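You operate a simulated robot arm through the tools that you are given. There is no shell and no other tool. Be economical: measure what you need, move in short steps, check, and stop when the job is done.

The job below is to be done with a simulated robot arm. You get a single attempt, and the scene is never put back.

TASK
Shake the lime through the sieve, tip out the grit and cover it.
Fine: grit into the blue mug; sieve back on its pan with the hessian roll laid across it.
Where things are to end (x, y in the base frame): hessian roll within 0.04 m of [0.49, 0.36].

Only the result counts: the job must be done as asked and must still hold three seconds after the hand-in. Knocking over, shifting, dropping, spilling or breaking anything else fails it. Lids that push on must go on centred and level and be pressed home; caps that screw on are set level and turned clockwise until they are tight.

THE ROBOT
A 6-joint arm with a two-finger parallel gripper, fixed in place. Base frame: the origin is at the foot of the arm, x ahead of it, y to its left, z up. Lengths are in m, angles in degrees, forces in N, time in s.
With the tool pointing down near the work surface it reaches from about 0.2 to 0.64 m from the base axis. Its first joint turns from -66.0 to 66.0 degrees. Payload 2.7 kg.
The TCP is the grasp point between the finger pads, 0.023 m short of the fingertips. In the tool frame z runs along the fingers and y along their closing line. Largest opening 0.094 m; finger width 0.038, thickness 0.01; the body of the gripper, 0.054 by 0.096 m, starts 0.039 m behind the TCP.
Orientation is told as [roll, pitch, yaw] about the base's x, y, z axes, in that order, counted from this pose: with the fingers straight down and closing along the base's y, the tool's x points along the base's -x, its y along +y and its z along -z.

THE INTERFACE
- The arm moves only by the tool jog_arm. Its arguments are lists of equal length, an entry for each row: "translation": the shift along the base's x, y, z in units of 40 mm (1.0 is 40 mm), a list of three; "rotation": the turn, a rotation vector about the base's x, y, z in units of 5 degrees (1.0 is 5 degrees), a list of three; "gripper": the finger opening in m, from 0 to 0.094. In form: {"translation": [[tx, ty, tz], ...], "rotation": [[ax, ay, az], ...], "gripper": [gripper, ...]}. A call has 1 to 12 rows; each row shifts and turns the commanded pose from where the row before left it. A call with a number of a shift or a turn outside -1 to 1 is refused whole. A row lasts 0.2 s, in which the tool goes at most 0.05 m and 8.6 degrees; a call with a longer step from one row to the next is refused whole, and so is a gripper value outside its range. Where a pose cannot be reached the arm comes as near as it can. A force on the tool above 70 N (or 10 N above the force at the start of the call, whichever is more), or a blocked arm, ends the call early, and 0.2 s more pass. The fingers move at their own pace (about 0.045 m/s each) and stop on an object; they squeeze with about 23 N. The grip force told is the motor's: it shows also when the fingers shut on nothing. Time passes only in rows, and 0.2 s behind the last, so rows that do not move let the fingers close. It gives the time, the measured TCP pose, the force on the tool (base axes), the opening and the grip force at its end, in the units of the frame above (readings bear some noise), with the torque about the TCP (base axes, N m) and any sound that the robot's microphone picked up.
- Cameras (640 x 400 px; columns grow to the right, rows downward): "scene" is fixed at [0.0697, -0.4267, 1.4055]; the picture's right is [0.83, -0.56, 0.00], its down [-0.32, -0.47, -0.82] and it looks along [0.46, 0.68, -0.57] (base axes); focal length 267 px, centre (320, 200). "wrist" rides on the gripper at [0.087, 0.016, -0.074] in the tool frame; the picture's right is [-0.18, 0.98, 0.00], its down [-0.58, -0.11, -0.81] and it looks along [-0.79, -0.15, 0.59] (tool axes); focal length 243 px, centre (320, 200). There is no depth. A picture from a camera that has moved, and an enlarged one, comes with that camera's place and axes in the base frame and with its lens.
- snapshot(camera): a new picture of that camera. No time passes.
- close_up(camera, box): a new picture of the part [left, top, right, bottom] of that camera's present view, enlarged. No time passes.
- job_done(): hands the job in; it is judged then, once.

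Go step by step. Nothing tells you positions but the pictures and the camera data: compare them with the known pose of the tool, close in by small moves and look again before you grip or let go. The budget is 120 turns and 68 pictures, counting those below and the enlarged ones. Unless the task says otherwise, let go and move clear before handing in, and close with one line.

The tools are called after "Request:" as name(argument=value, ...) on one line, values as JSON. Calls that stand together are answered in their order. jog_arm: Moves the arm, as the interface text tells. Its arguments: {"type":"object","properties":{"translation":{"type":"array","items":{"type":"array","items":{"type":"number"}}},"rotation":{"type":"array","items":{"type":"array","items":{"type":"number"}}},"gripper":{"type":"array","items":{"type":"number"}}},"required":["translation","rotation","gripper"]} The other tools are called the same way: snapshot (camera) takes a picture; close_up (camera, box) takes an enlarged picture of a part of a camera's view; job_done () hands the job in.

At the start:

```text
time_s: 0.0
eef_pos: [0.2685, 0.2309, 1.1543]
tcp_rot: [0.1, -0.1, 0.1]
ft_force: [0.2, -0.9, 0.8]
torque: [-0.01, 0.02, -0.03]
gripper_width: 0.094
gripper_force: 0.0
```

scene: 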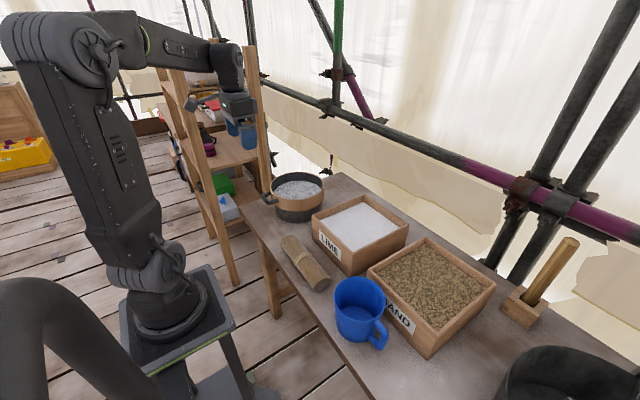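
wrist: 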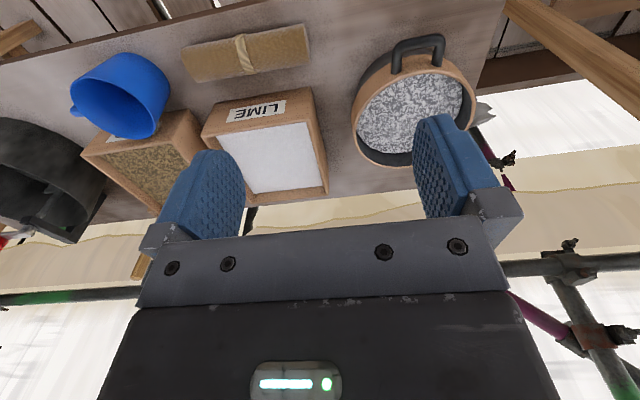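

I see the sieve on its pan (around x 0.48, y 0.35), the lime box, sand box, hessian roll and blue mug. First I look closer at the sieve, the handle and the roll.

Request:
close_up(camera="scene", box=[240, 150, 400, 250])

Request:
close_up(camera="wrist", box=[320, 20, 512, 180])

Request:
close_up(camera="scene", box=[260, 220, 420, 360])

```text
4.00 times, centred on (320, 200) of scene
camera zoom: at [0.0697, -0.4267, 1.4055], right [0.83, -0.56, 0.0], down [-0.32, -0.47, -0.82], along [0.46, 0.68, -0.57], focal length 1066 px, centre (320, 200)
```

zoom: 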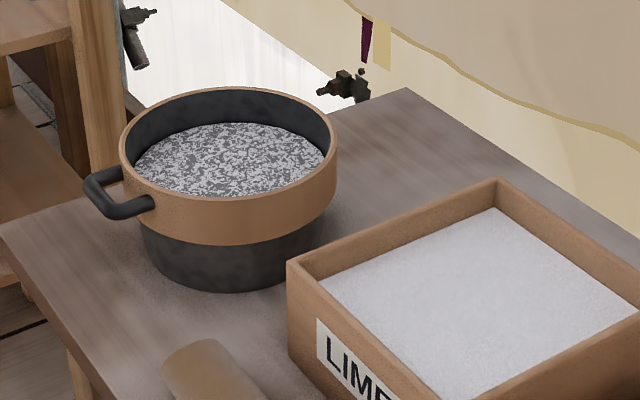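

```text
2.50 times, centred on (416, 100) of wrist
camera zoom: at [0.1811, 0.2479, 1.2283], right [0.18, 0.98, 0.0], down [0.58, -0.11, 0.81], along [0.79, -0.15, -0.59], focal length 606 px, centre (80, 450)
```

zoom: 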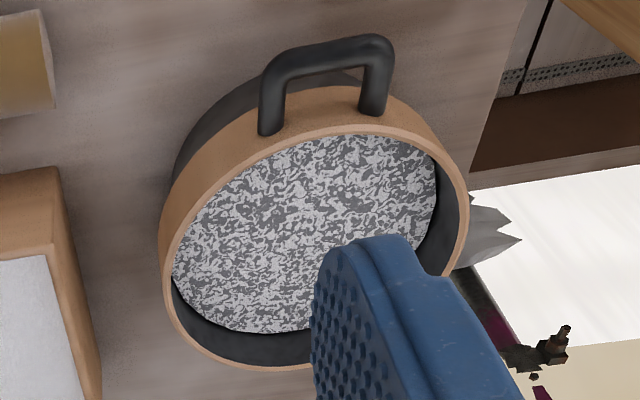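

```text
2.86 times, centred on (340, 290) of scene
camera zoom: at [0.0697, -0.4267, 1.4055], right [0.83, -0.56, 0.0], down [-0.32, -0.47, -0.82], along [0.46, 0.68, -0.57], focal length 762 px, centre (263, -57)
```

zoom: 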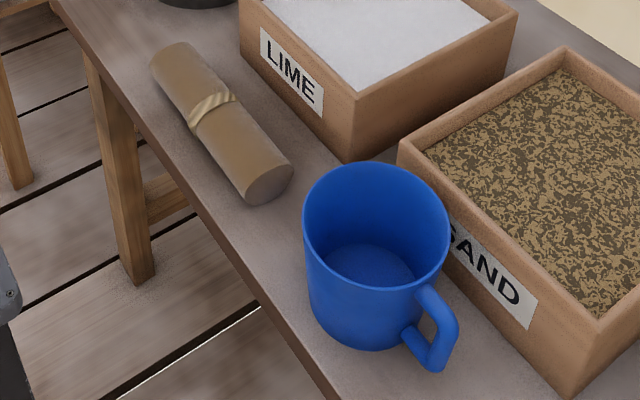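

The sieve centre comes out near (0.485, 0.36), rim at about z 0.845. Its loop handle points at -x near (0.355, 0.363). I move above the handle and look again.

Request:
jog_arm(translation=[[0.45, 0.655, -0.775], [0.45, 0.655, -0.775], [0.45, 0.655, -0.775], [0.45, 0.655, -0.775], [0.45, 0.655, -0.775], [0, 0, 0]], rotation=[[0, 0, 0], [0, 0, 0], [0, 0, 0], [0, 0, 0], [0, 0, 0], [0, 0, 0]], gripper=[0.094, 0.094, 0.094, 0.094, 0.094, 0.094])

Request:
snapshot(camera="wrist")

Request:
snapshot(camera="scene")

```text
time_s: 1.4
eef_pos: [0.3576, 0.3636, 0.9998]
tcp_rot: [0.1, -0.3, 0.0]
ft_force: [-0.4, 0.6, 0.1]
torque: [-0.01, 0.01, -0.02]
gripper_width: 0.0939
gripper_force: 0.0
```

```text
62 pictures are left
camera wrist: at [0.2704, 0.3802, 1.0738], right [0.18, 0.98, 0.0], down [0.58, -0.11, 0.81], along [0.79, -0.15, -0.59], focal length 243 px, centre (320, 200)
```

wrist: 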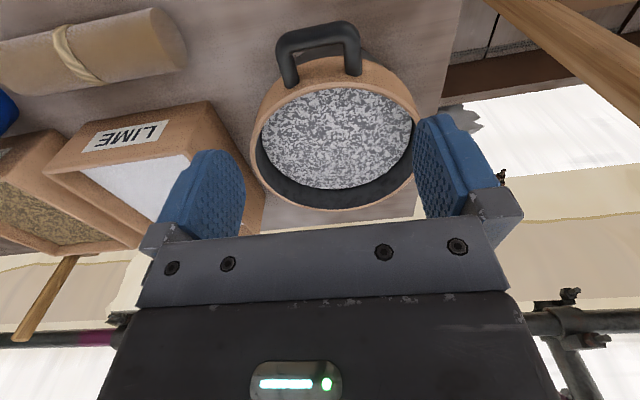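

```text
61 pictures are left
```

scene: 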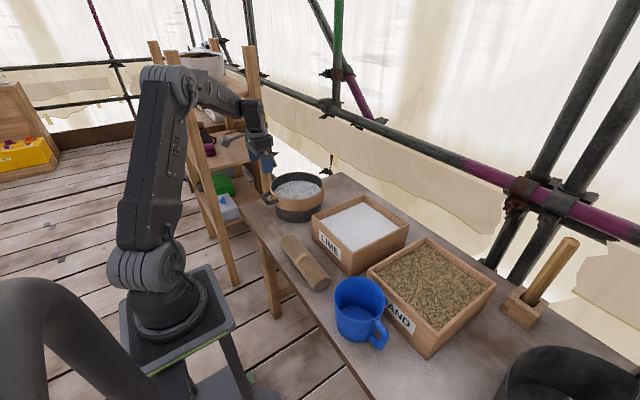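

Handle confirmed: outer width about 0.072, centre y 0.362, and prongs running from x 0.35 to 0.39. I line up at x 0.372 and go down to z 0.90.

Request:
jog_arm(translation=[[0.18, -0.02, -0.8], [0.18, -0.02, -0.85], [0, 0, -0.85], [0, 0, 0]], rotation=[[0, 0, 0], [0, 0, 0], [0, 0, 0], [0, 0, 0]], gripper=[0.094, 0.094, 0.094, 0.094])

Request:
close_up(camera="scene", box=[230, 130, 358, 230])

Request:
snapshot(camera="wrist")

```text
time_s: 2.4
eef_pos: [0.3744, 0.3606, 0.9011]
tcp_rot: [0.2, -0.2, 0.1]
ft_force: [-0.5, -0.3, -0.3]
torque: [0.01, 0.03, 0.02]
gripper_width: 0.094
gripper_force: 0.1
```

```text
4.00 times, centred on (294, 180) of scene
camera zoom: at [0.0697, -0.4267, 1.4055], right [0.83, -0.56, 0.0], down [-0.32, -0.47, -0.82], along [0.46, 0.68, -0.57], focal length 1066 px, centre (424, 280)
```

zoom: 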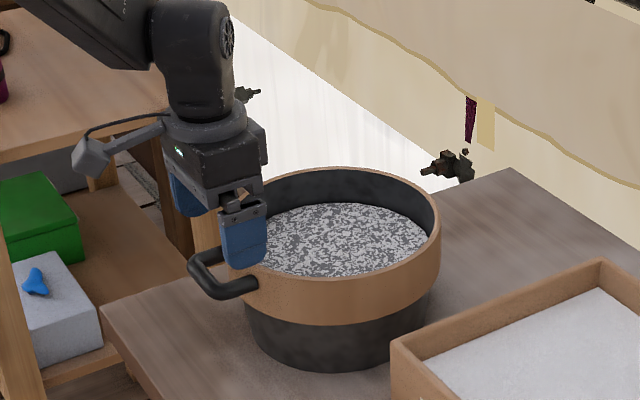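

```text
59 pictures are left
camera wrist: at [0.2874, 0.3783, 0.9748], right [0.18, 0.98, 0.0], down [0.58, -0.11, 0.81], along [0.79, -0.15, -0.59], focal length 243 px, centre (320, 200)
```

wrist: 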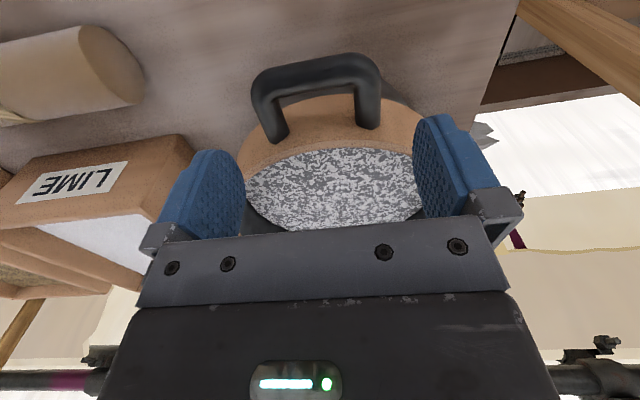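

Triangulating the handle gives z about 0.826, x 0.358, y 0.362. I go down until the pads flank the prongs.

Request:
jog_arm(translation=[[-0.05, 0.03, -0.6], [0, 0, -0.6], [0, 0, -0.6], [0, 0, 0]], rotation=[[0, 0, 0], [0, 0, 0], [0, 0, 0], [0, 0, 0]], gripper=[0.094, 0.094, 0.094, 0.094])

Request:
close_up(camera="scene", box=[230, 130, 358, 230])

Request:
snapshot(camera="wrist")

```text
time_s: 3.4
eef_pos: [0.3699, 0.3607, 0.8292]
tcp_rot: [0.1, -0.2, 0.0]
ft_force: [-0.9, 0.4, 0.2]
torque: [-0.03, 0.01, -0.01]
gripper_width: 0.0938
gripper_force: 0.1
```

```text
4.00 times, centred on (294, 180) of scene
camera zoom: at [0.0697, -0.4267, 1.4055], right [0.83, -0.56, 0.0], down [-0.32, -0.47, -0.82], along [0.46, 0.68, -0.57], focal length 1066 px, centre (424, 280)
```

zoom: 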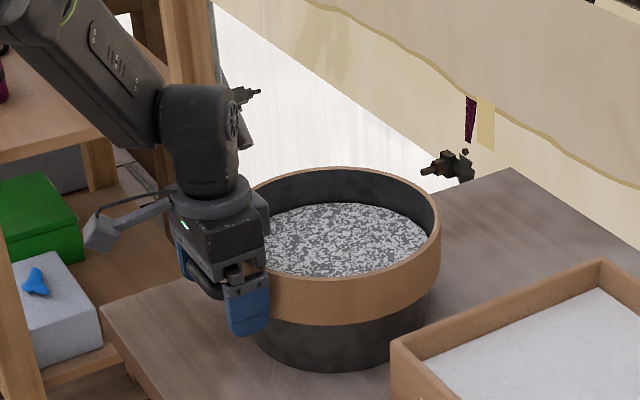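

```text
57 pictures are left
camera wrist: at [0.2831, 0.3778, 0.9023], right [0.18, 0.98, 0.0], down [0.58, -0.11, 0.81], along [0.79, -0.15, -0.59], focal length 243 px, centre (320, 200)
```

wrist: 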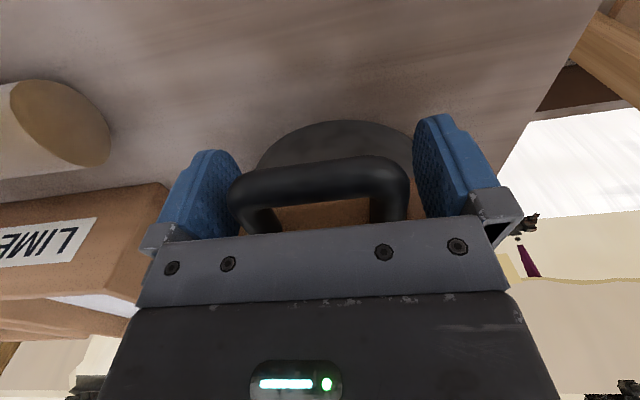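

The pads flank the handle, and the bar sits slightly higher and to the left (z about 0.836, y 0.3635). I correct a little and close.

Request:
jog_arm(translation=[[0.08, 0.065, 0.12], [0, 0, 0], [0, 0, 0], [0, 0, 0], [0, 0, 0], [0, 0, 0]], rotation=[[0, 0, 0], [0, 0, 0], [0, 0, 0], [0, 0, 0], [0, 0, 0], [0, 0, 0]], gripper=[0.094, 0.094, 0.0, 0.0, 0.0, 0.0])

Request:
snapshot(camera="wrist")

```text
time_s: 4.8
eef_pos: [0.372, 0.3637, 0.8335]
tcp_rot: [0.1, 0.0, 0.1]
ft_force: [0.0, -2.2, 2.1]
torque: [-0.13, 0.08, -0.02]
gripper_width: 0.075
gripper_force: 22.8
```

```text
56 pictures are left
camera wrist: at [0.2861, 0.3807, 0.9071], right [0.18, 0.98, 0.0], down [0.58, -0.11, 0.81], along [0.79, -0.15, -0.59], focal length 243 px, centre (320, 200)
```

wrist: 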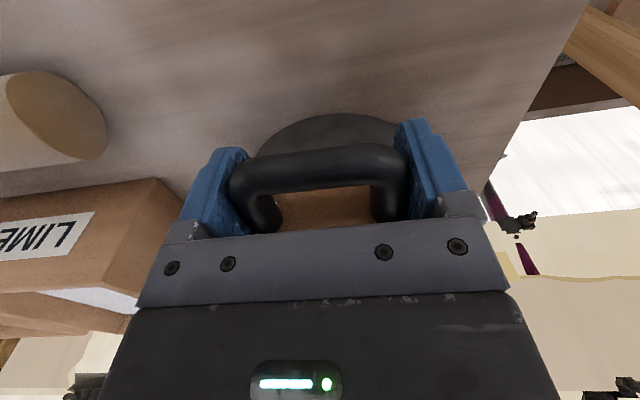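

Gripped firmly at 0.075. I lift 25 mm gently and check that the sieve stays level.

Request:
jog_arm(translation=[[0, 0, 0.12], [0, 0, 0.25], [0, 0, 0.25], [0, 0, 0]], rotation=[[0, 0, 0], [0, 0, 0], [0, 0, 0], [0, 0, 0]], gripper=[0.0, 0.0, 0.0, 0.0])

Request:
close_up(camera="scene", box=[230, 130, 358, 230])

```text
time_s: 5.8
eef_pos: [0.3728, 0.3631, 0.8574]
tcp_rot: [0.0, -0.2, 0.0]
ft_force: [-0.4, 0.3, -2.5]
torque: [-0.01, 0.24, -0.02]
gripper_width: 0.0749
gripper_force: 23.0
```

```text
4.00 times, centred on (294, 180) of scene
camera zoom: at [0.0698, -0.4266, 1.4055], right [0.83, -0.56, 0.0], down [-0.32, -0.47, -0.82], along [0.46, 0.68, -0.57], focal length 1066 px, centre (424, 280)
```

zoom: 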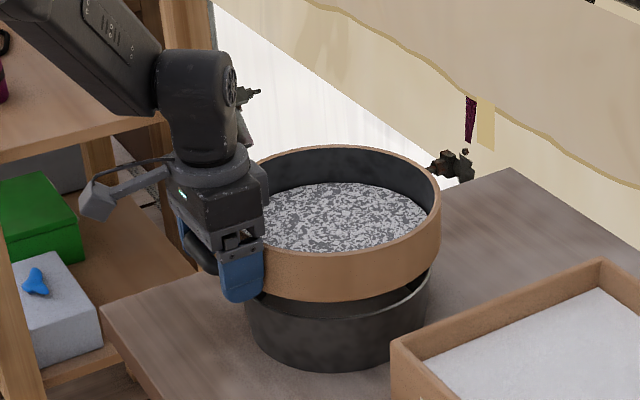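

The sieve hangs level from the grip (2.5 N, 0.24 N m). I now shake it to and fro over the pan.

Request:
jog_arm(translation=[[0.3, 0, 0], [-0.6, 0, 0], [0.6, 0, 0], [-0.6, 0, 0], [0.6, 0, 0], [-0.6, 0, 0], [0.6, 0, 0], [-0.6, 0, 0], [0.6, 0, 0], [-0.6, 0, 0], [0.3, 0, 0], [0, 0, 0]], rotation=[[0, 0, 0], [0, 0, 0], [0, 0, 0], [0, 0, 0], [0, 0, 0], [0, 0, 0], [0, 0, 0], [0, 0, 0], [0, 0, 0], [0, 0, 0], [0, 0, 0], [0, 0, 0]], gripper=[0, 0, 0, 0, 0, 0, 0, 0, 0, 0, 0, 0])

Request:
close_up(camera="scene", box=[230, 130, 358, 230])

```text
time_s: 8.4
eef_pos: [0.3743, 0.3642, 0.8578]
tcp_rot: [0.1, -0.1, 0.1]
ft_force: [0.7, -0.4, -2.8]
torque: [0.04, 0.25, -0.04]
gripper_width: 0.0751
gripper_force: 23.4
```

```text
4.00 times, centred on (294, 180) of scene
camera zoom: at [0.0698, -0.4266, 1.4055], right [0.83, -0.56, 0.0], down [-0.32, -0.47, -0.82], along [0.46, 0.68, -0.57], focal length 1066 px, centre (424, 280)
```

zoom: 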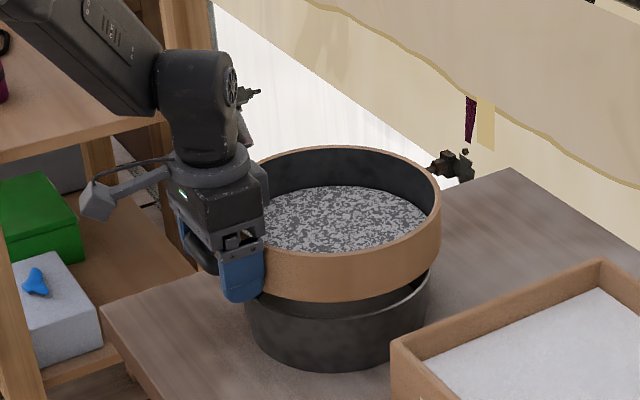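

The contents have turned darker and sunk, so the shaking works. I carry on, slightly more vigorously.

Request:
jog_arm(translation=[[0.4, 0, 0], [-0.8, 0, 0], [0.8, 0, 0], [-0.8, 0, 0], [0.8, 0, 0], [-0.8, 0, 0], [0.8, 0, 0], [-0.8, 0, 0], [0.8, 0, 0], [-0.8, 0, 0], [0.4, 0, 0], [0, 0, 0]], rotation=[[0, 0, 0], [0, 0, 0], [0, 0, 0], [0, 0, 0], [0, 0, 0], [0, 0, 0], [0, 0, 0], [0, 0, 0], [0, 0, 0], [0, 0, 0], [0, 0, 0], [0, 0, 0]], gripper=[0, 0, 0, 0, 0, 0, 0, 0, 0, 0, 0, 0])

Request:
close_up(camera="scene", box=[230, 130, 358, 230])

```text
time_s: 11.0
eef_pos: [0.3721, 0.3641, 0.858]
tcp_rot: [0.0, -0.1, 0.1]
ft_force: [0.3, 0.1, -2.2]
torque: [0.0, 0.26, 0.01]
gripper_width: 0.0751
gripper_force: 22.8
```

```text
4.00 times, centred on (294, 180) of scene
camera zoom: at [0.0698, -0.4266, 1.4055], right [0.83, -0.56, 0.0], down [-0.32, -0.47, -0.82], along [0.46, 0.68, -0.57], focal length 1066 px, centre (424, 280)
```

zoom: 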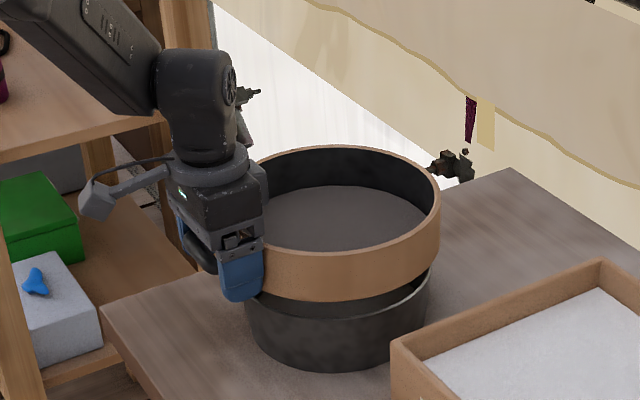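

The white lime seems gone, leaving plain dark grit. I do one more round of shaking to be sure.

Request:
jog_arm(translation=[[0.4, 0, 0], [-0.8, 0, 0], [0.8, 0, 0], [-0.8, 0, 0], [0.8, 0, 0], [-0.8, 0, 0], [0.8, 0, 0], [-0.8, 0, 0], [0.8, 0, 0], [-0.8, 0, 0], [0.4, 0, 0], [0, 0, 0]], rotation=[[0, 0, 0], [0, 0, 0], [0, 0, 0], [0, 0, 0], [0, 0, 0], [0, 0, 0], [0, 0, 0], [0, 0, 0], [0, 0, 0], [0, 0, 0], [0, 0, 0], [0, 0, 0]], gripper=[0, 0, 0, 0, 0, 0, 0, 0, 0, 0, 0, 0])

Request:
close_up(camera="scene", box=[270, 160, 334, 210])

Request:
close_up(camera="scene", box=[310, 250, 438, 350])

```text
time_s: 13.6
eef_pos: [0.3745, 0.3645, 0.8579]
tcp_rot: [0.2, 0.0, 0.1]
ft_force: [0.1, -0.2, -2.7]
torque: [-0.01, 0.27, -0.02]
gripper_width: 0.0749
gripper_force: 23.1
```

```text
8.00 times, centred on (302, 185) of scene
camera zoom: at [0.0698, -0.4266, 1.4055], right [0.83, -0.56, 0.0], down [-0.32, -0.47, -0.82], along [0.46, 0.68, -0.57], focal length 2133 px, centre (464, 320)
```

zoom: 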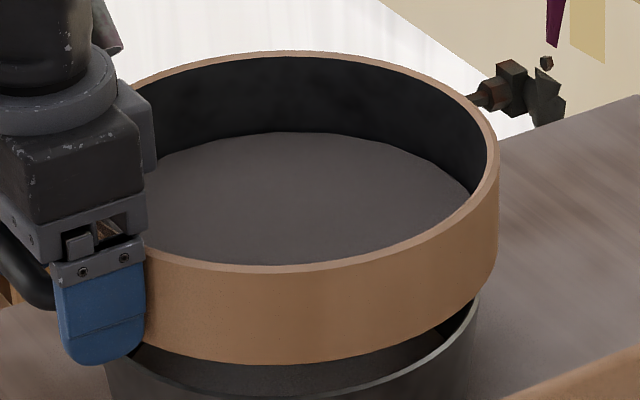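

```text
4.00 times, centred on (374, 300) of scene
camera zoom: at [0.0698, -0.4266, 1.4055], right [0.83, -0.56, 0.0], down [-0.32, -0.47, -0.82], along [0.46, 0.68, -0.57], focal length 1066 px, centre (104, -200)
```

zoom: 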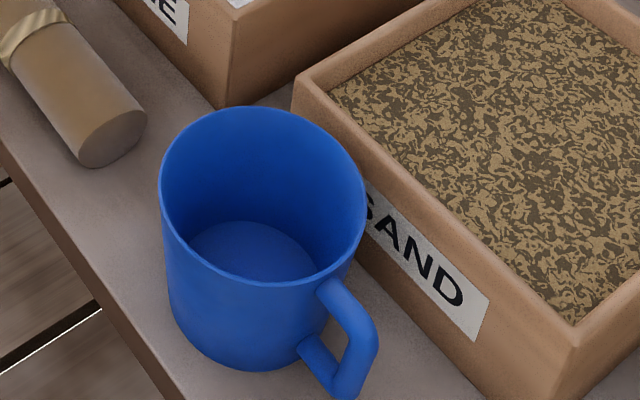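

Only grit is left. The mug comes out centred near (0.365, -0.16), with its rim at z about 0.86 and radius 0.06. I raise the sieve straight up.

Request:
jog_arm(translation=[[0, 0, 0.3], [0, 0, 0.7], [0, 0, 0.8], [0, 0, 0.8], [0, 0, 0.8], [0, 0, 0.7], [0, 0, 0.5], [0, 0, 0.2], [0, 0, 0]], rotation=[[0, 0, 0], [0, 0, 0], [0, 0, 0], [0, 0, 0], [0, 0, 0], [0, 0, 0], [0, 0, 0], [0, 0, 0], [0, 0, 0]], gripper=[0, 0, 0, 0, 0, 0, 0, 0, 0])

Request:
snapshot(camera="scene")

```text
time_s: 15.6
eef_pos: [0.3739, 0.3638, 1.0507]
tcp_rot: [0.1, -0.1, 0.1]
ft_force: [-0.1, 0.0, -3.0]
torque: [-0.02, 0.24, 0.01]
gripper_width: 0.0751
gripper_force: 22.6
```

```text
50 pictures are left
```

scene: 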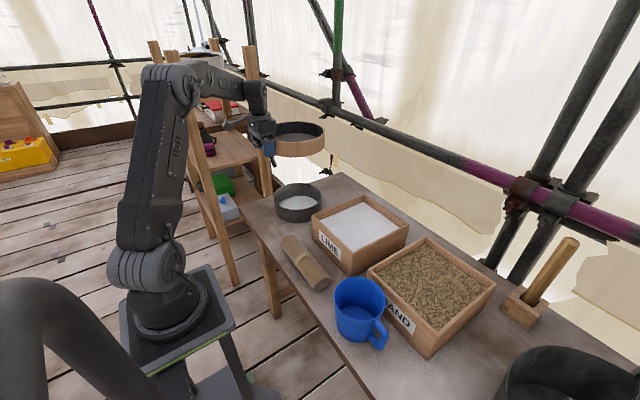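

The pan holds the lime and the sieve hangs level. I carry it towards the mug.

Request:
jog_arm(translation=[[-0.1, -0.4, 0], [-0.2, -0.8, 0], [-0.2, -0.8, 0], [-0.2, -0.8, 0], [-0.2, -0.8, 0], [-0.2, -0.8, 0], [-0.2, -0.8, 0], [-0.2, -0.8, 0], [-0.2, -0.8, 0], [-0.2, -0.8, 0], [-0.2, -0.4, 0], [0, 0, 0]], rotation=[[0, 0, 0], [0, 0, 0], [0, 0, 0], [0, 0, 0], [0, 0, 0], [0, 0, 0], [0, 0, 0], [0, 0, 0], [0, 0, 0], [0, 0, 0], [0, 0, 0], [0, 0, 0]], gripper=[0, 0, 0, 0, 0, 0, 0, 0, 0, 0, 0, 0])

```text
time_s: 18.2
eef_pos: [0.2893, 0.0431, 1.0495]
tcp_rot: [0.1, -0.1, 0.1]
ft_force: [0.5, -0.2, -2.1]
torque: [0.01, 0.26, 0.0]
gripper_width: 0.0751
gripper_force: 23.5
```

It is steady. I go on to (0.24, -0.05), just short of the mug, before tilting.

Request:
jog_arm(translation=[[-0.2, -0.4, 0], [-0.45, -0.8, 0], [-0.4, -0.8, 0], [-0.17, -0.33, 0], [0, 0, 0]], rotation=[[0, 0, 0], [0, 0, 0], [0, 0, 0], [0, 0, 0], [0, 0, 0]], gripper=[0, 0, 0, 0, 0])

Request:
snapshot(camera="scene")

```text
time_s: 19.4
eef_pos: [0.2415, -0.0502, 1.0469]
tcp_rot: [0.1, -0.2, 0.1]
ft_force: [-0.2, -0.3, -2.1]
torque: [-0.01, 0.24, 0.0]
gripper_width: 0.0753
gripper_force: 22.9
```

```text
49 pictures are left
```

scene: 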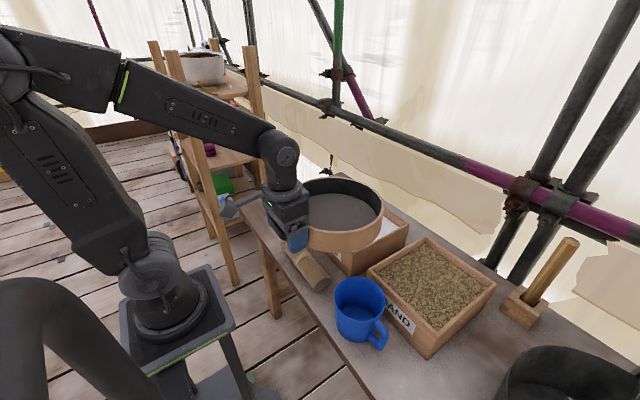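

Level and close to the mug. I now tilt by 25 degrees about +x, so that the -y edge dips towards the mug, and check the direction.

Request:
jog_arm(translation=[[0, 0, 0], [0, 0, 0], [0, 0, 0], [0, 0, 0], [0, 0, 0], [0, 0, 0]], rotation=[[1, 0, 0], [1, 0, 0], [1, 0, 0], [1, 0, 0], [1, 0, 0], [0, 0, 0]], gripper=[0, 0, 0, 0, 0, 0])

Request:
snapshot(camera="scene")

```text
time_s: 20.8
eef_pos: [0.24, -0.0504, 1.0487]
tcp_rot: [25.2, -0.1, 0.0]
ft_force: [-1.0, -0.2, -3.0]
torque: [-0.03, 0.26, -0.03]
gripper_width: 0.0751
gripper_force: 22.8
```

```text
48 pictures are left
```

scene: 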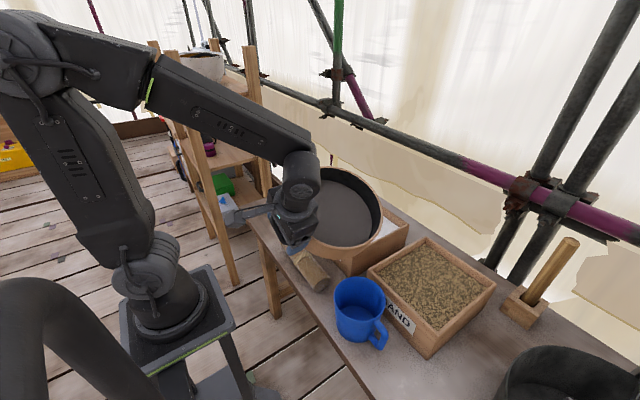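

The direction is right and the low edge is over the mug. I tilt on to 60 degrees, lowering a little and keeping the edge over the mug centre.

Request:
jog_arm(translation=[[0, -0.13, -0.15], [0, -0.14, -0.15], [0, -0.16, -0.15], [0, -0.17, -0.15], [0, -0.18, -0.15], [0, -0.18, -0.15], [0, -0.19, -0.1], [0, 0, 0]], rotation=[[1, 0, 0], [1, 0, 0], [1, 0, 0], [1, 0, 0], [1, 0, 0], [1, 0, 0], [1, 0, 0], [0, 0, 0]], gripper=[0, 0, 0, 0, 0, 0, 0, 0])

Request:
snapshot(camera="scene")

```text
time_s: 22.6
eef_pos: [0.241, -0.0959, 1.0101]
tcp_rot: [60.2, -0.3, -0.1]
ft_force: [0.7, -0.3, -2.0]
torque: [-0.02, 0.24, -0.02]
gripper_width: 0.075
gripper_force: 22.6
```

```text
47 pictures are left
```

scene: 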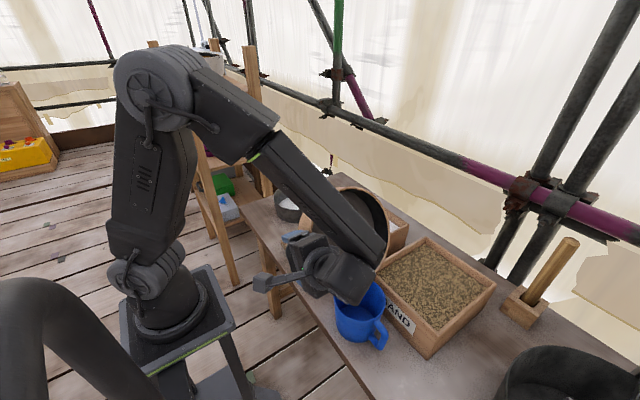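

Holding well. I continue to about 90 degrees with the edge kept over the mug.

Request:
jog_arm(translation=[[0, -0.21, 0], [0, -0.22, 0], [0, -0.22, 0], [0, -0.22, 0], [0, -0.22, 0], [0, -0.21, 0], [0, 0, 0]], rotation=[[1, 0, 0], [1, 0, 0], [1, 0, 0], [1, 0, 0], [1, 0, 0], [1, 0, 0], [0, 0, 0]], gripper=[0, 0, 0, 0, 0, 0, 0])

Request:
snapshot(camera="scene")

Request:
snapshot(camera="wrist")

```text
time_s: 24.2
eef_pos: [0.2415, -0.1485, 1.0088]
tcp_rot: [90.1, -0.1, -0.2]
ft_force: [-0.7, 0.1, -3.2]
torque: [-0.02, 0.24, -0.06]
gripper_width: 0.075
gripper_force: 23.0
```

```text
46 pictures are left
```

scene: 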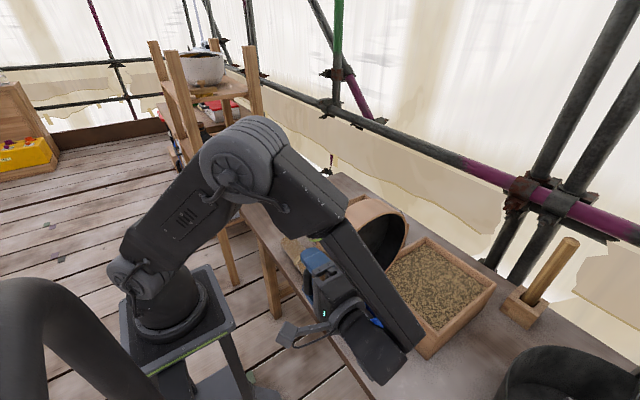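

```text
45 pictures are left
camera wrist: at [0.1544, -0.2219, 1.0244], right [0.18, 0.0, 0.98], down [0.58, -0.81, -0.11], along [0.79, 0.59, -0.15], focal length 243 px, centre (320, 200)
```

wrist: 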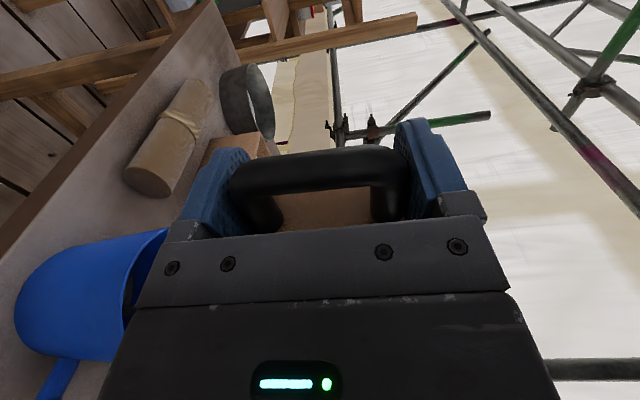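

I check whether the grit has left the sieve and whether it lies in the mug.

Request:
close_up(camera="scene", box=[330, 185, 426, 260])

Request:
close_up(camera="wrist", box=[0, 200, 192, 350])

```text
5.33 times, centred on (378, 222) of scene
camera zoom: at [0.0698, -0.4267, 1.4055], right [0.83, -0.56, 0.0], down [-0.32, -0.47, -0.82], along [0.46, 0.68, -0.57], focal length 1422 px, centre (11, 80)
```

zoom: 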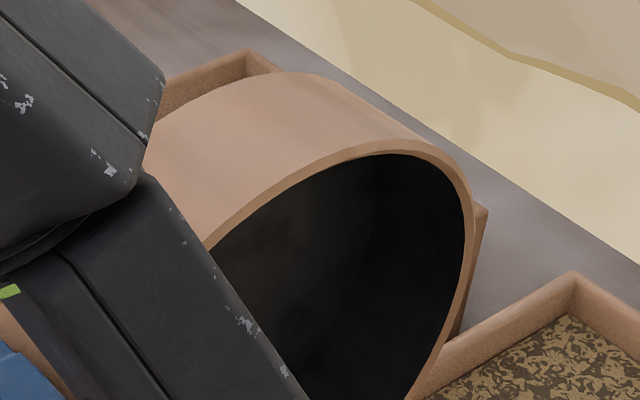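

```text
2.67 times, centred on (96, 275) of wrist
camera zoom: at [0.1544, -0.2219, 1.0244], right [0.18, 0.0, 0.98], down [0.58, -0.81, -0.11], along [0.79, 0.59, -0.15], focal length 647 px, centre (917, 0)
```

zoom: 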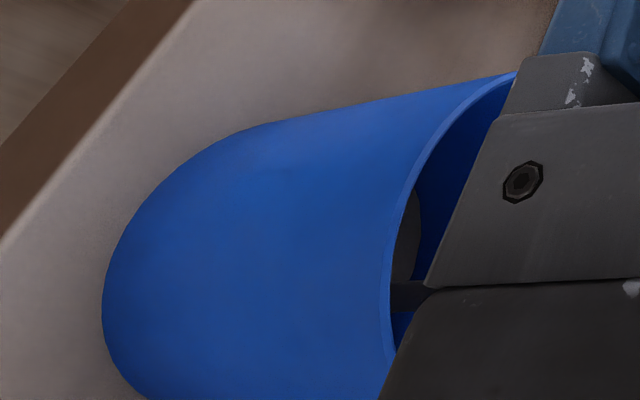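

Grey grit shows inside the mug and the sieve interior looks empty. I wait a moment so any last grit falls, then look at the sieve while tilting back.

Request:
jog_arm(translation=[[0, 0, 0], [0, 0, 0], [0, 0, 0], [0, 0, 0], [0, 0, 0]], rotation=[[0.6, 0, 0], [0, 0, 0], [0, 0, 0], [0, 0, 0], [0, 0, 0]], gripper=[0, 0, 0, 0, 0])

Request:
jog_arm(translation=[[0, 0.21, 0], [0, 0.22, 0], [0, 0.22, 0], [0, 0.22, 0], [0, 0.22, 0], [0, 0.21, 0], [0, 0, 0]], rotation=[[-1, 0, 0], [-1, 0, 0], [-1, 0, 0], [-1, 0, 0], [-1, 0, 0], [-1, 0, 0], [-0.6, 0, 0]], gripper=[0, 0, 0, 0, 0, 0, 0])

Request:
jog_arm(translation=[[0, 0.18, 0.15], [0, 0.18, 0.15], [0, 0.17, 0.15], [0, 0.16, 0.15], [0, 0.16, 0.15], [0, 0.15, 0.15], [0, 0.15, 0.1], [0, 0, 0]], rotation=[[-1, 0, 0], [-1, 0, 0], [-1, 0, 0], [-1, 0, 0], [-1, 0, 0], [-1, 0, 0], [-1, 0, 0], [0, 0, 0]], gripper=[0, 0, 0, 0, 0, 0, 0, 0])

Request:
snapshot(camera="scene")

Request:
close_up(camera="scene", box=[290, 220, 450, 345])

```text
time_s: 25.4
eef_pos: [0.2394, -0.1403, 1.0019]
tcp_rot: [92.9, 0.1, -0.2]
ft_force: [0.0, -0.7, -2.2]
torque: [-0.05, 0.21, -0.04]
gripper_width: 0.075
gripper_force: 23.0
out of reach, approached as far as the arm can: row 1
```

```text
time_s: 27.0
eef_pos: [0.2393, -0.0877, 1.0029]
tcp_rot: [60.1, 0.0, -0.1]
ft_force: [0.7, 0.3, -1.9]
torque: [0.01, 0.27, -0.04]
gripper_width: 0.075
gripper_force: 23.1
```

```text
time_s: 28.8
eef_pos: [0.2389, -0.043, 1.0429]
tcp_rot: [25.1, -0.2, 0.0]
ft_force: [0.4, 0.1, -1.9]
torque: [0.01, 0.24, 0.0]
gripper_width: 0.0749
gripper_force: 22.8
```

```text
42 pictures are left
```

scene: 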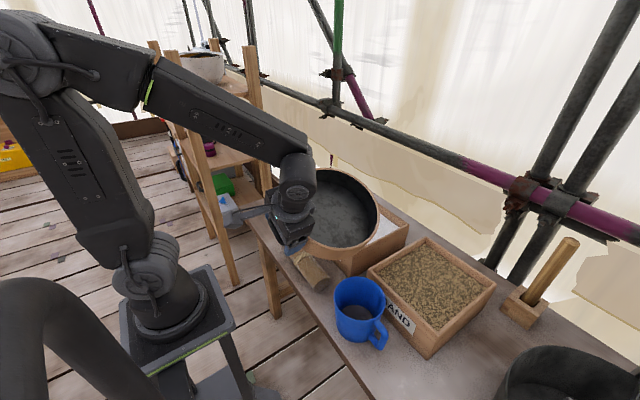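

```text
3.20 times, centred on (370, 282) of scene
camera zoom: at [0.0698, -0.4267, 1.4055], right [0.83, -0.56, 0.0], down [-0.32, -0.47, -0.82], along [0.46, 0.68, -0.57], focal length 853 px, centre (160, -64)
```

zoom: 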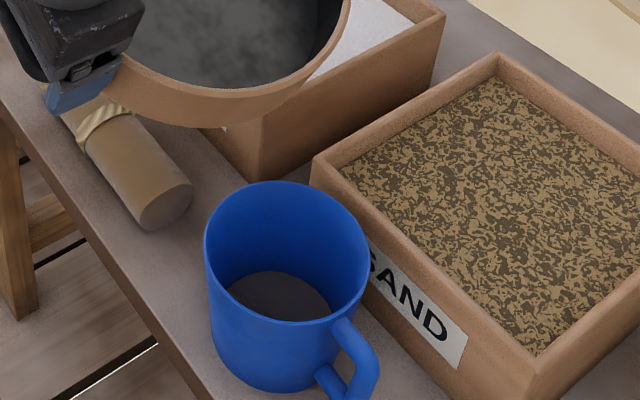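

The grit lies in the mug and the sieve is down to its mesh, with nothing spilt. I level the sieve and carry it back above the pan.

Request:
jog_arm(translation=[[0, 0, 0.1], [0, 0, 0.1], [0, 0, 0], [0, 0, 0], [0, 0, 0], [0, 0, 0]], rotation=[[-1, 0, 0], [-1, 0, 0], [-1, 0, 0], [-1, 0, 0], [-1, 0, 0], [0, 0, 0]], gripper=[0, 0, 0, 0, 0, 0])

Request:
jog_arm(translation=[[0.15, 0.4, 0], [0.25, 0.8, 0], [0.25, 0.8, 0], [0.25, 0.8, 0], [0.25, 0.8, 0], [0.25, 0.8, 0], [0.25, 0.8, 0], [0.25, 0.8, 0], [0.25, 0.8, 0], [0.25, 0.8, 0], [0.25, 0.8, 0], [0, 0, 0]], rotation=[[0, 0, 0], [0, 0, 0], [0, 0, 0], [0, 0, 0], [0, 0, 0], [0, 0, 0], [0, 0, 0], [0, 0, 0], [0, 0, 0], [0, 0, 0], [0, 0, 0], [0, 0, 0]], gripper=[0, 0, 0, 0, 0, 0, 0, 0, 0, 0, 0, 0])

```text
time_s: 30.2
eef_pos: [0.2385, -0.0412, 1.0504]
tcp_rot: [0.0, -0.1, 0.0]
ft_force: [0.5, 0.2, -2.6]
torque: [0.0, 0.23, 0.01]
gripper_width: 0.0752
gripper_force: 23.0
```

```text
time_s: 32.8
eef_pos: [0.3444, 0.2958, 1.0523]
tcp_rot: [0.1, -0.1, 0.0]
ft_force: [-0.4, -0.4, -2.4]
torque: [0.01, 0.26, 0.02]
gripper_width: 0.0747
gripper_force: 23.1
```

I finish the approach and come down to about 30 mm above the seat.

Request:
jog_arm(translation=[[0.35, 0.8, 0], [0.36, 0.9, 0], [0, 0, -0.7], [0, 0, -0.9], [0, 0, -0.9], [0, 0, -0.9], [0, 0, -0.7], [0, 0, -0.4], [0, 0, 0]], rotation=[[0, 0, 0], [0, 0, 0], [0, 0, 0], [0, 0, 0], [0, 0, 0], [0, 0, 0], [0, 0, 0], [0, 0, 0], [0, 0, 0]], gripper=[0, 0, 0, 0, 0, 0, 0, 0, 0])

Request:
close_up(camera="scene", box=[230, 130, 358, 230])

```text
time_s: 34.8
eef_pos: [0.3734, 0.3645, 0.8687]
tcp_rot: [0.1, 0.0, 0.0]
ft_force: [0.0, -0.5, -2.7]
torque: [0.03, 0.24, 0.0]
gripper_width: 0.0747
gripper_force: 22.8
```

```text
4.00 times, centred on (294, 180) of scene
camera zoom: at [0.0698, -0.4266, 1.4055], right [0.83, -0.56, 0.0], down [-0.32, -0.47, -0.82], along [0.46, 0.68, -0.57], focal length 1066 px, centre (424, 280)
```

zoom: 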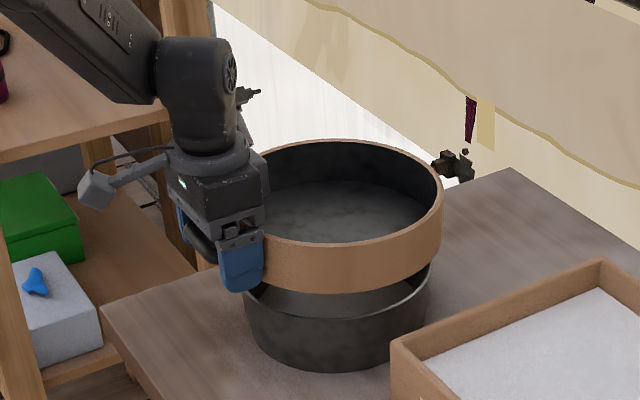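

It is well aligned, perhaps 1–2 mm towards +x. I lower slowly on to the pan with a tiny correction.

Request:
jog_arm(translation=[[-0.03, 0, -0.3], [0, 0, -0.3], [0, 0, -0.12], [0, 0, 0]], rotation=[[0, 0, 0], [0, 0, 0], [0, 0, 0], [0, 0, 0]], gripper=[0, 0, 0, 0])

Request:
close_up(camera="scene", box=[230, 130, 358, 230])

```text
time_s: 35.8
eef_pos: [0.3716, 0.3623, 0.8407]
tcp_rot: [0.1, -0.1, 0.0]
ft_force: [-0.4, 0.5, -2.1]
torque: [0.01, 0.24, 0.0]
gripper_width: 0.0751
gripper_force: 23.2
```

```text
4.00 times, centred on (294, 180) of scene
camera zoom: at [0.0698, -0.4266, 1.4055], right [0.83, -0.56, 0.0], down [-0.32, -0.47, -0.82], along [0.46, 0.68, -0.57], focal length 1066 px, centre (424, 280)
```

zoom: 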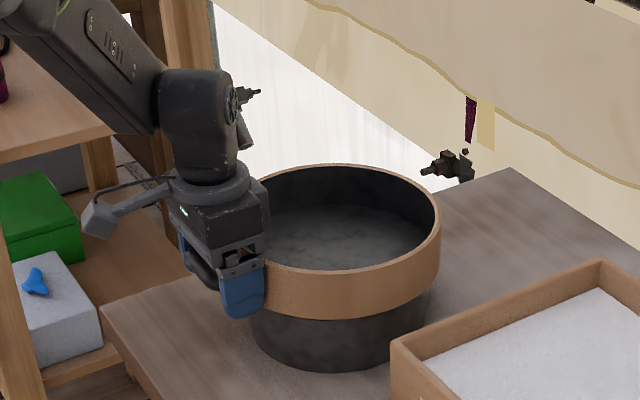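

Nearly seated and not yet in contact. I lower in small steps until it rests.

Request:
jog_arm(translation=[[0, 0.02, -0.09], [0, 0, -0.07], [0, 0, 0]], rotation=[[0, 0, 0], [0, 0, 0], [0, 0, 0]], gripper=[0, 0, 0])

Request:
close_up(camera="scene", box=[230, 130, 358, 230])

```text
time_s: 36.6
eef_pos: [0.3719, 0.364, 0.8354]
tcp_rot: [0.2, -0.2, 0.2]
ft_force: [-0.6, 1.6, 2.2]
torque: [0.08, -0.68, 0.26]
gripper_width: 0.0751
gripper_force: 23.0
```

```text
4.00 times, centred on (294, 180) of scene
camera zoom: at [0.0697, -0.4267, 1.4055], right [0.83, -0.56, 0.0], down [-0.32, -0.47, -0.82], along [0.46, 0.68, -0.57], focal length 1066 px, centre (424, 280)
```

zoom: 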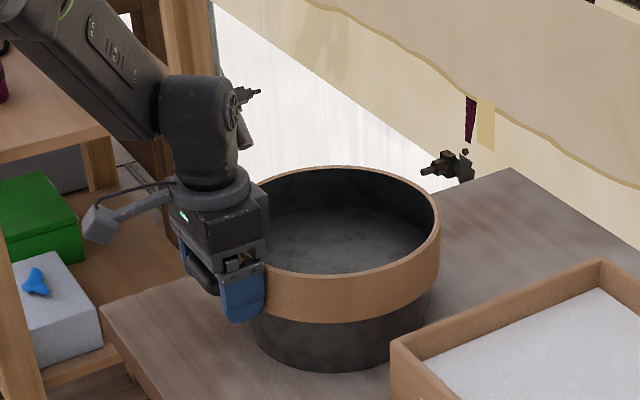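

It has touched down, far side first. I go 1 mm further and open the fingers slowly.

Request:
jog_arm(translation=[[0, 0, -0.03], [0, 0, 0], [0, 0, 0], [0, 0, 0], [0, 0, 0], [0, 0, 0]], rotation=[[0, 0, 0], [0, 0, 0], [0, 0, 0], [0, 0, 0], [0, 0, 0], [0, 0, 0]], gripper=[0, 0.078, 0.084, 0.094, 0.094, 0.094])

Request:
close_up(camera="scene", box=[230, 130, 358, 230])

Request:
snapshot(camera="wrist")

```text
time_s: 38.0
eef_pos: [0.3712, 0.3639, 0.8335]
tcp_rot: [0.1, -0.1, 0.1]
ft_force: [0.6, 0.3, 0.1]
torque: [-0.02, 0.0, 0.0]
gripper_width: 0.0938
gripper_force: 0.1
```

```text
4.00 times, centred on (294, 180) of scene
camera zoom: at [0.0697, -0.4267, 1.4055], right [0.83, -0.56, 0.0], down [-0.32, -0.47, -0.82], along [0.46, 0.68, -0.57], focal length 1066 px, centre (424, 280)
```

zoom: 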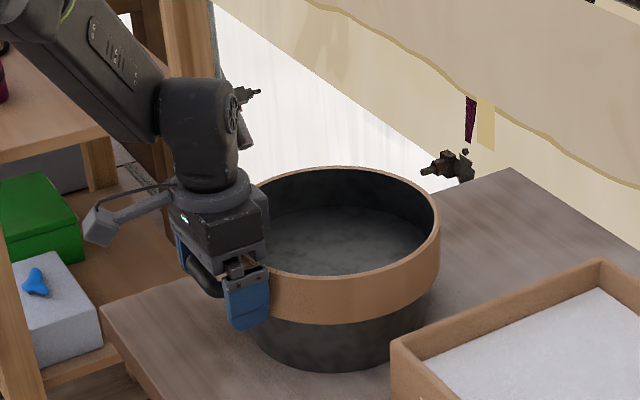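

```text
36 pictures are left
camera wrist: at [0.2845, 0.3806, 0.9071], right [0.18, 0.98, 0.0], down [0.58, -0.11, 0.81], along [0.79, -0.15, -0.59], focal length 243 px, centre (320, 200)
```

wrist: 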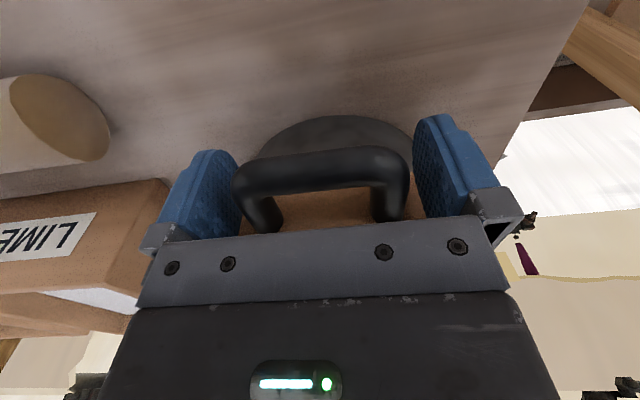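

The sieve is back on its pan exactly as before. I rise clear, then travel towards the roll while turning the gripper 90 degrees so that it closes along x.

Request:
jog_arm(translation=[[0, 0, 0.5], [0, 0, 0.9], [0, 0, 0.9], [0, 0, 0.9], [0, 0, 0.9], [0, 0, 0.5], [0, -0.4, 0], [0, -0.6, 0], [0, -0.6, 0], [0, -0.6, 0], [0, -0.6, 0], [0, -0.6, 0]], rotation=[[0, 0, 0], [0, 0, 0], [0, 0, 0], [0, 0, 0], [0, 0, 1], [0, 0, 1], [0, 0, 1], [0, 0, 1], [0, 0, 1], [0, 0, 1], [0, 0, 1], [0, 0, 1]], gripper=[0.094, 0.094, 0.094, 0.094, 0.094, 0.094, 0.094, 0.094, 0.094, 0.094, 0.094, 0.094])

Request:
jog_arm(translation=[[0, -0.6, 0], [0, -0.6, 0], [0, -0.6, 0], [0, -0.6, 0], [0, -0.6, 0], [0, -0.6, 0], [0, -0.2, 0], [0, 0, 0], [0, 0, 0], [0, 0, 0], [0, 0, 0]], rotation=[[0, 0, 1], [0, 0, 1], [0, 0, 1], [0, 0, 1], [0, 0, 1], [0, 0, 1], [0, 0, 1], [0, 0, 1], [0, 0, 1], [0, 0, 1], [0, 0, 0]], gripper=[0.094, 0.094, 0.094, 0.094, 0.094, 0.094, 0.094, 0.094, 0.094, 0.094, 0.094])

Request:
snapshot(camera="wrist")

Request:
snapshot(camera="scene")

```text
time_s: 40.6
eef_pos: [0.3744, 0.2275, 1.0183]
tcp_rot: [0.1, -0.1, 40.2]
ft_force: [-0.1, -0.6, 0.5]
torque: [0.02, 0.0, 0.0]
gripper_width: 0.0942
gripper_force: 0.1
```

```text
time_s: 43.0
eef_pos: [0.3725, 0.0759, 1.0184]
tcp_rot: [0.0, 0.0, 90.1]
ft_force: [0.2, 0.9, 0.4]
torque: [0.0, 0.01, 0.02]
gripper_width: 0.094
gripper_force: 0.0
```

```text
35 pictures are left
camera wrist: at [0.3562, -0.01, 1.0919], right [-0.98, 0.18, 0.0], down [0.11, 0.58, 0.81], along [0.15, 0.79, -0.59], focal length 243 px, centre (320, 200)
```

wrist: 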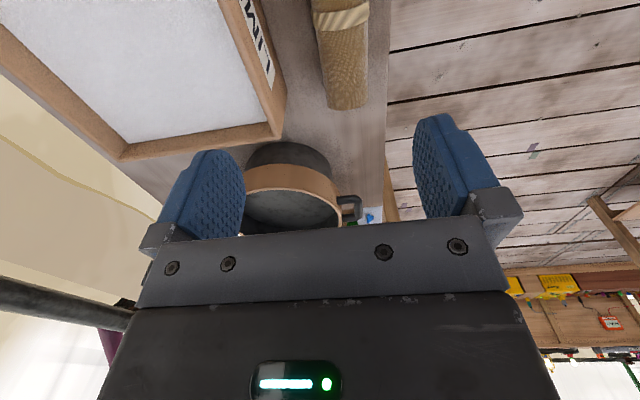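

```text
34 pictures are left
```

scene: 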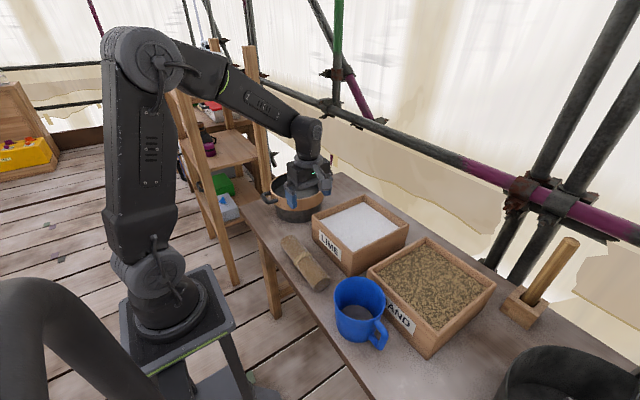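

The roll lies along y at about x 0.353, centred near y 0.082. Its length is close to the sieve's diameter, so I measure it and the rim carefully.

Request:
close_up(camera="scene", box=[265, 225, 345, 300])

Request:
close_up(camera="wrist", box=[280, 0, 408, 130])

```text
5.33 times, centred on (305, 262) of scene
camera zoom: at [0.0697, -0.4267, 1.4055], right [0.83, -0.56, 0.0], down [-0.32, -0.47, -0.82], along [0.46, 0.68, -0.57], focal length 1422 px, centre (400, -133)
```

zoom: 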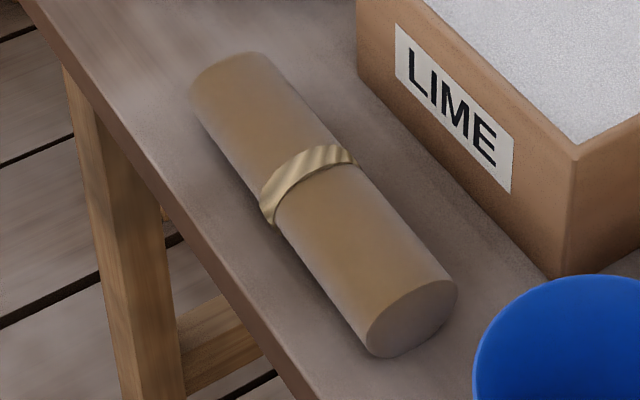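

```text
3.08 times, centred on (344, 65) of wrist
camera zoom: at [0.3562, -0.01, 1.0919], right [-0.98, 0.18, 0.0], down [0.11, 0.58, 0.81], along [0.15, 0.79, -0.59], focal length 746 px, centre (246, 615)
```

zoom: 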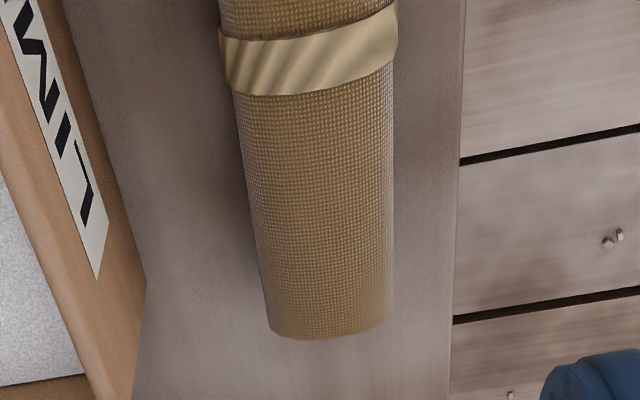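

The roll is about 0.213 long and 0.056 thick, midpoint (0.353, 0.085), turned about -1.5 degrees; the lime box stays clear at x of at least 0.44. I line up and go part way down.

Request:
jog_arm(translation=[[-0.48, 0.22, -0.7], [0, 0, -0.9], [0, 0, -0.9], [0, 0, -0.5], [0, 0, 0]], rotation=[[0, 0, -0.3], [0, 0, 0], [0, 0, 0], [0, 0, 0], [0, 0, 0]], gripper=[0.094, 0.094, 0.094, 0.094, 0.094])

Request:
snapshot(camera="wrist")

Request:
close_up(camera="scene", box=[250, 210, 362, 300])

```text
time_s: 44.2
eef_pos: [0.3528, 0.0844, 0.8978]
tcp_rot: [0.1, -0.2, 88.6]
ft_force: [-0.2, 0.2, 0.1]
torque: [0.0, 0.02, 0.02]
gripper_width: 0.0939
gripper_force: 0.0
```

```text
31 pictures are left
camera wrist: at [0.3351, -0.0014, 0.9709], right [-0.98, 0.21, 0.0], down [0.12, 0.58, 0.81], along [0.17, 0.79, -0.59], focal length 243 px, centre (320, 200)
```

wrist: 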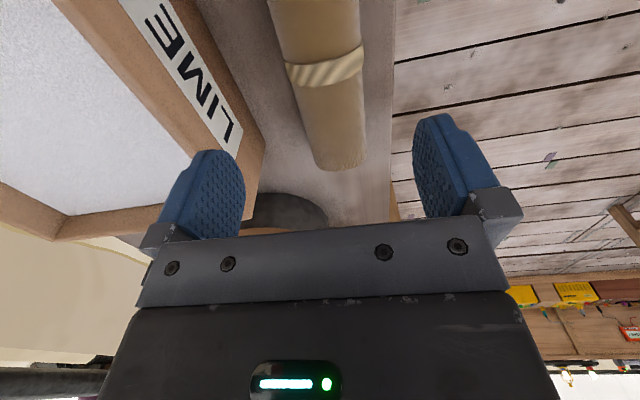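

```text
4.44 times, centred on (306, 255) of scene
camera zoom: at [0.0697, -0.4267, 1.4055], right [0.83, -0.56, 0.0], down [-0.32, -0.47, -0.82], along [0.46, 0.68, -0.57], focal length 1185 px, centre (382, -44)
```

zoom: 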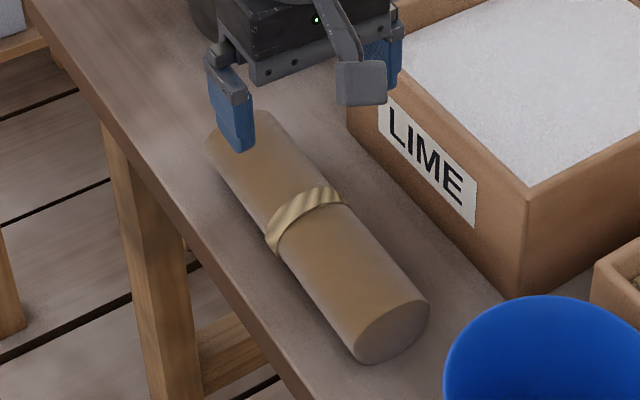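

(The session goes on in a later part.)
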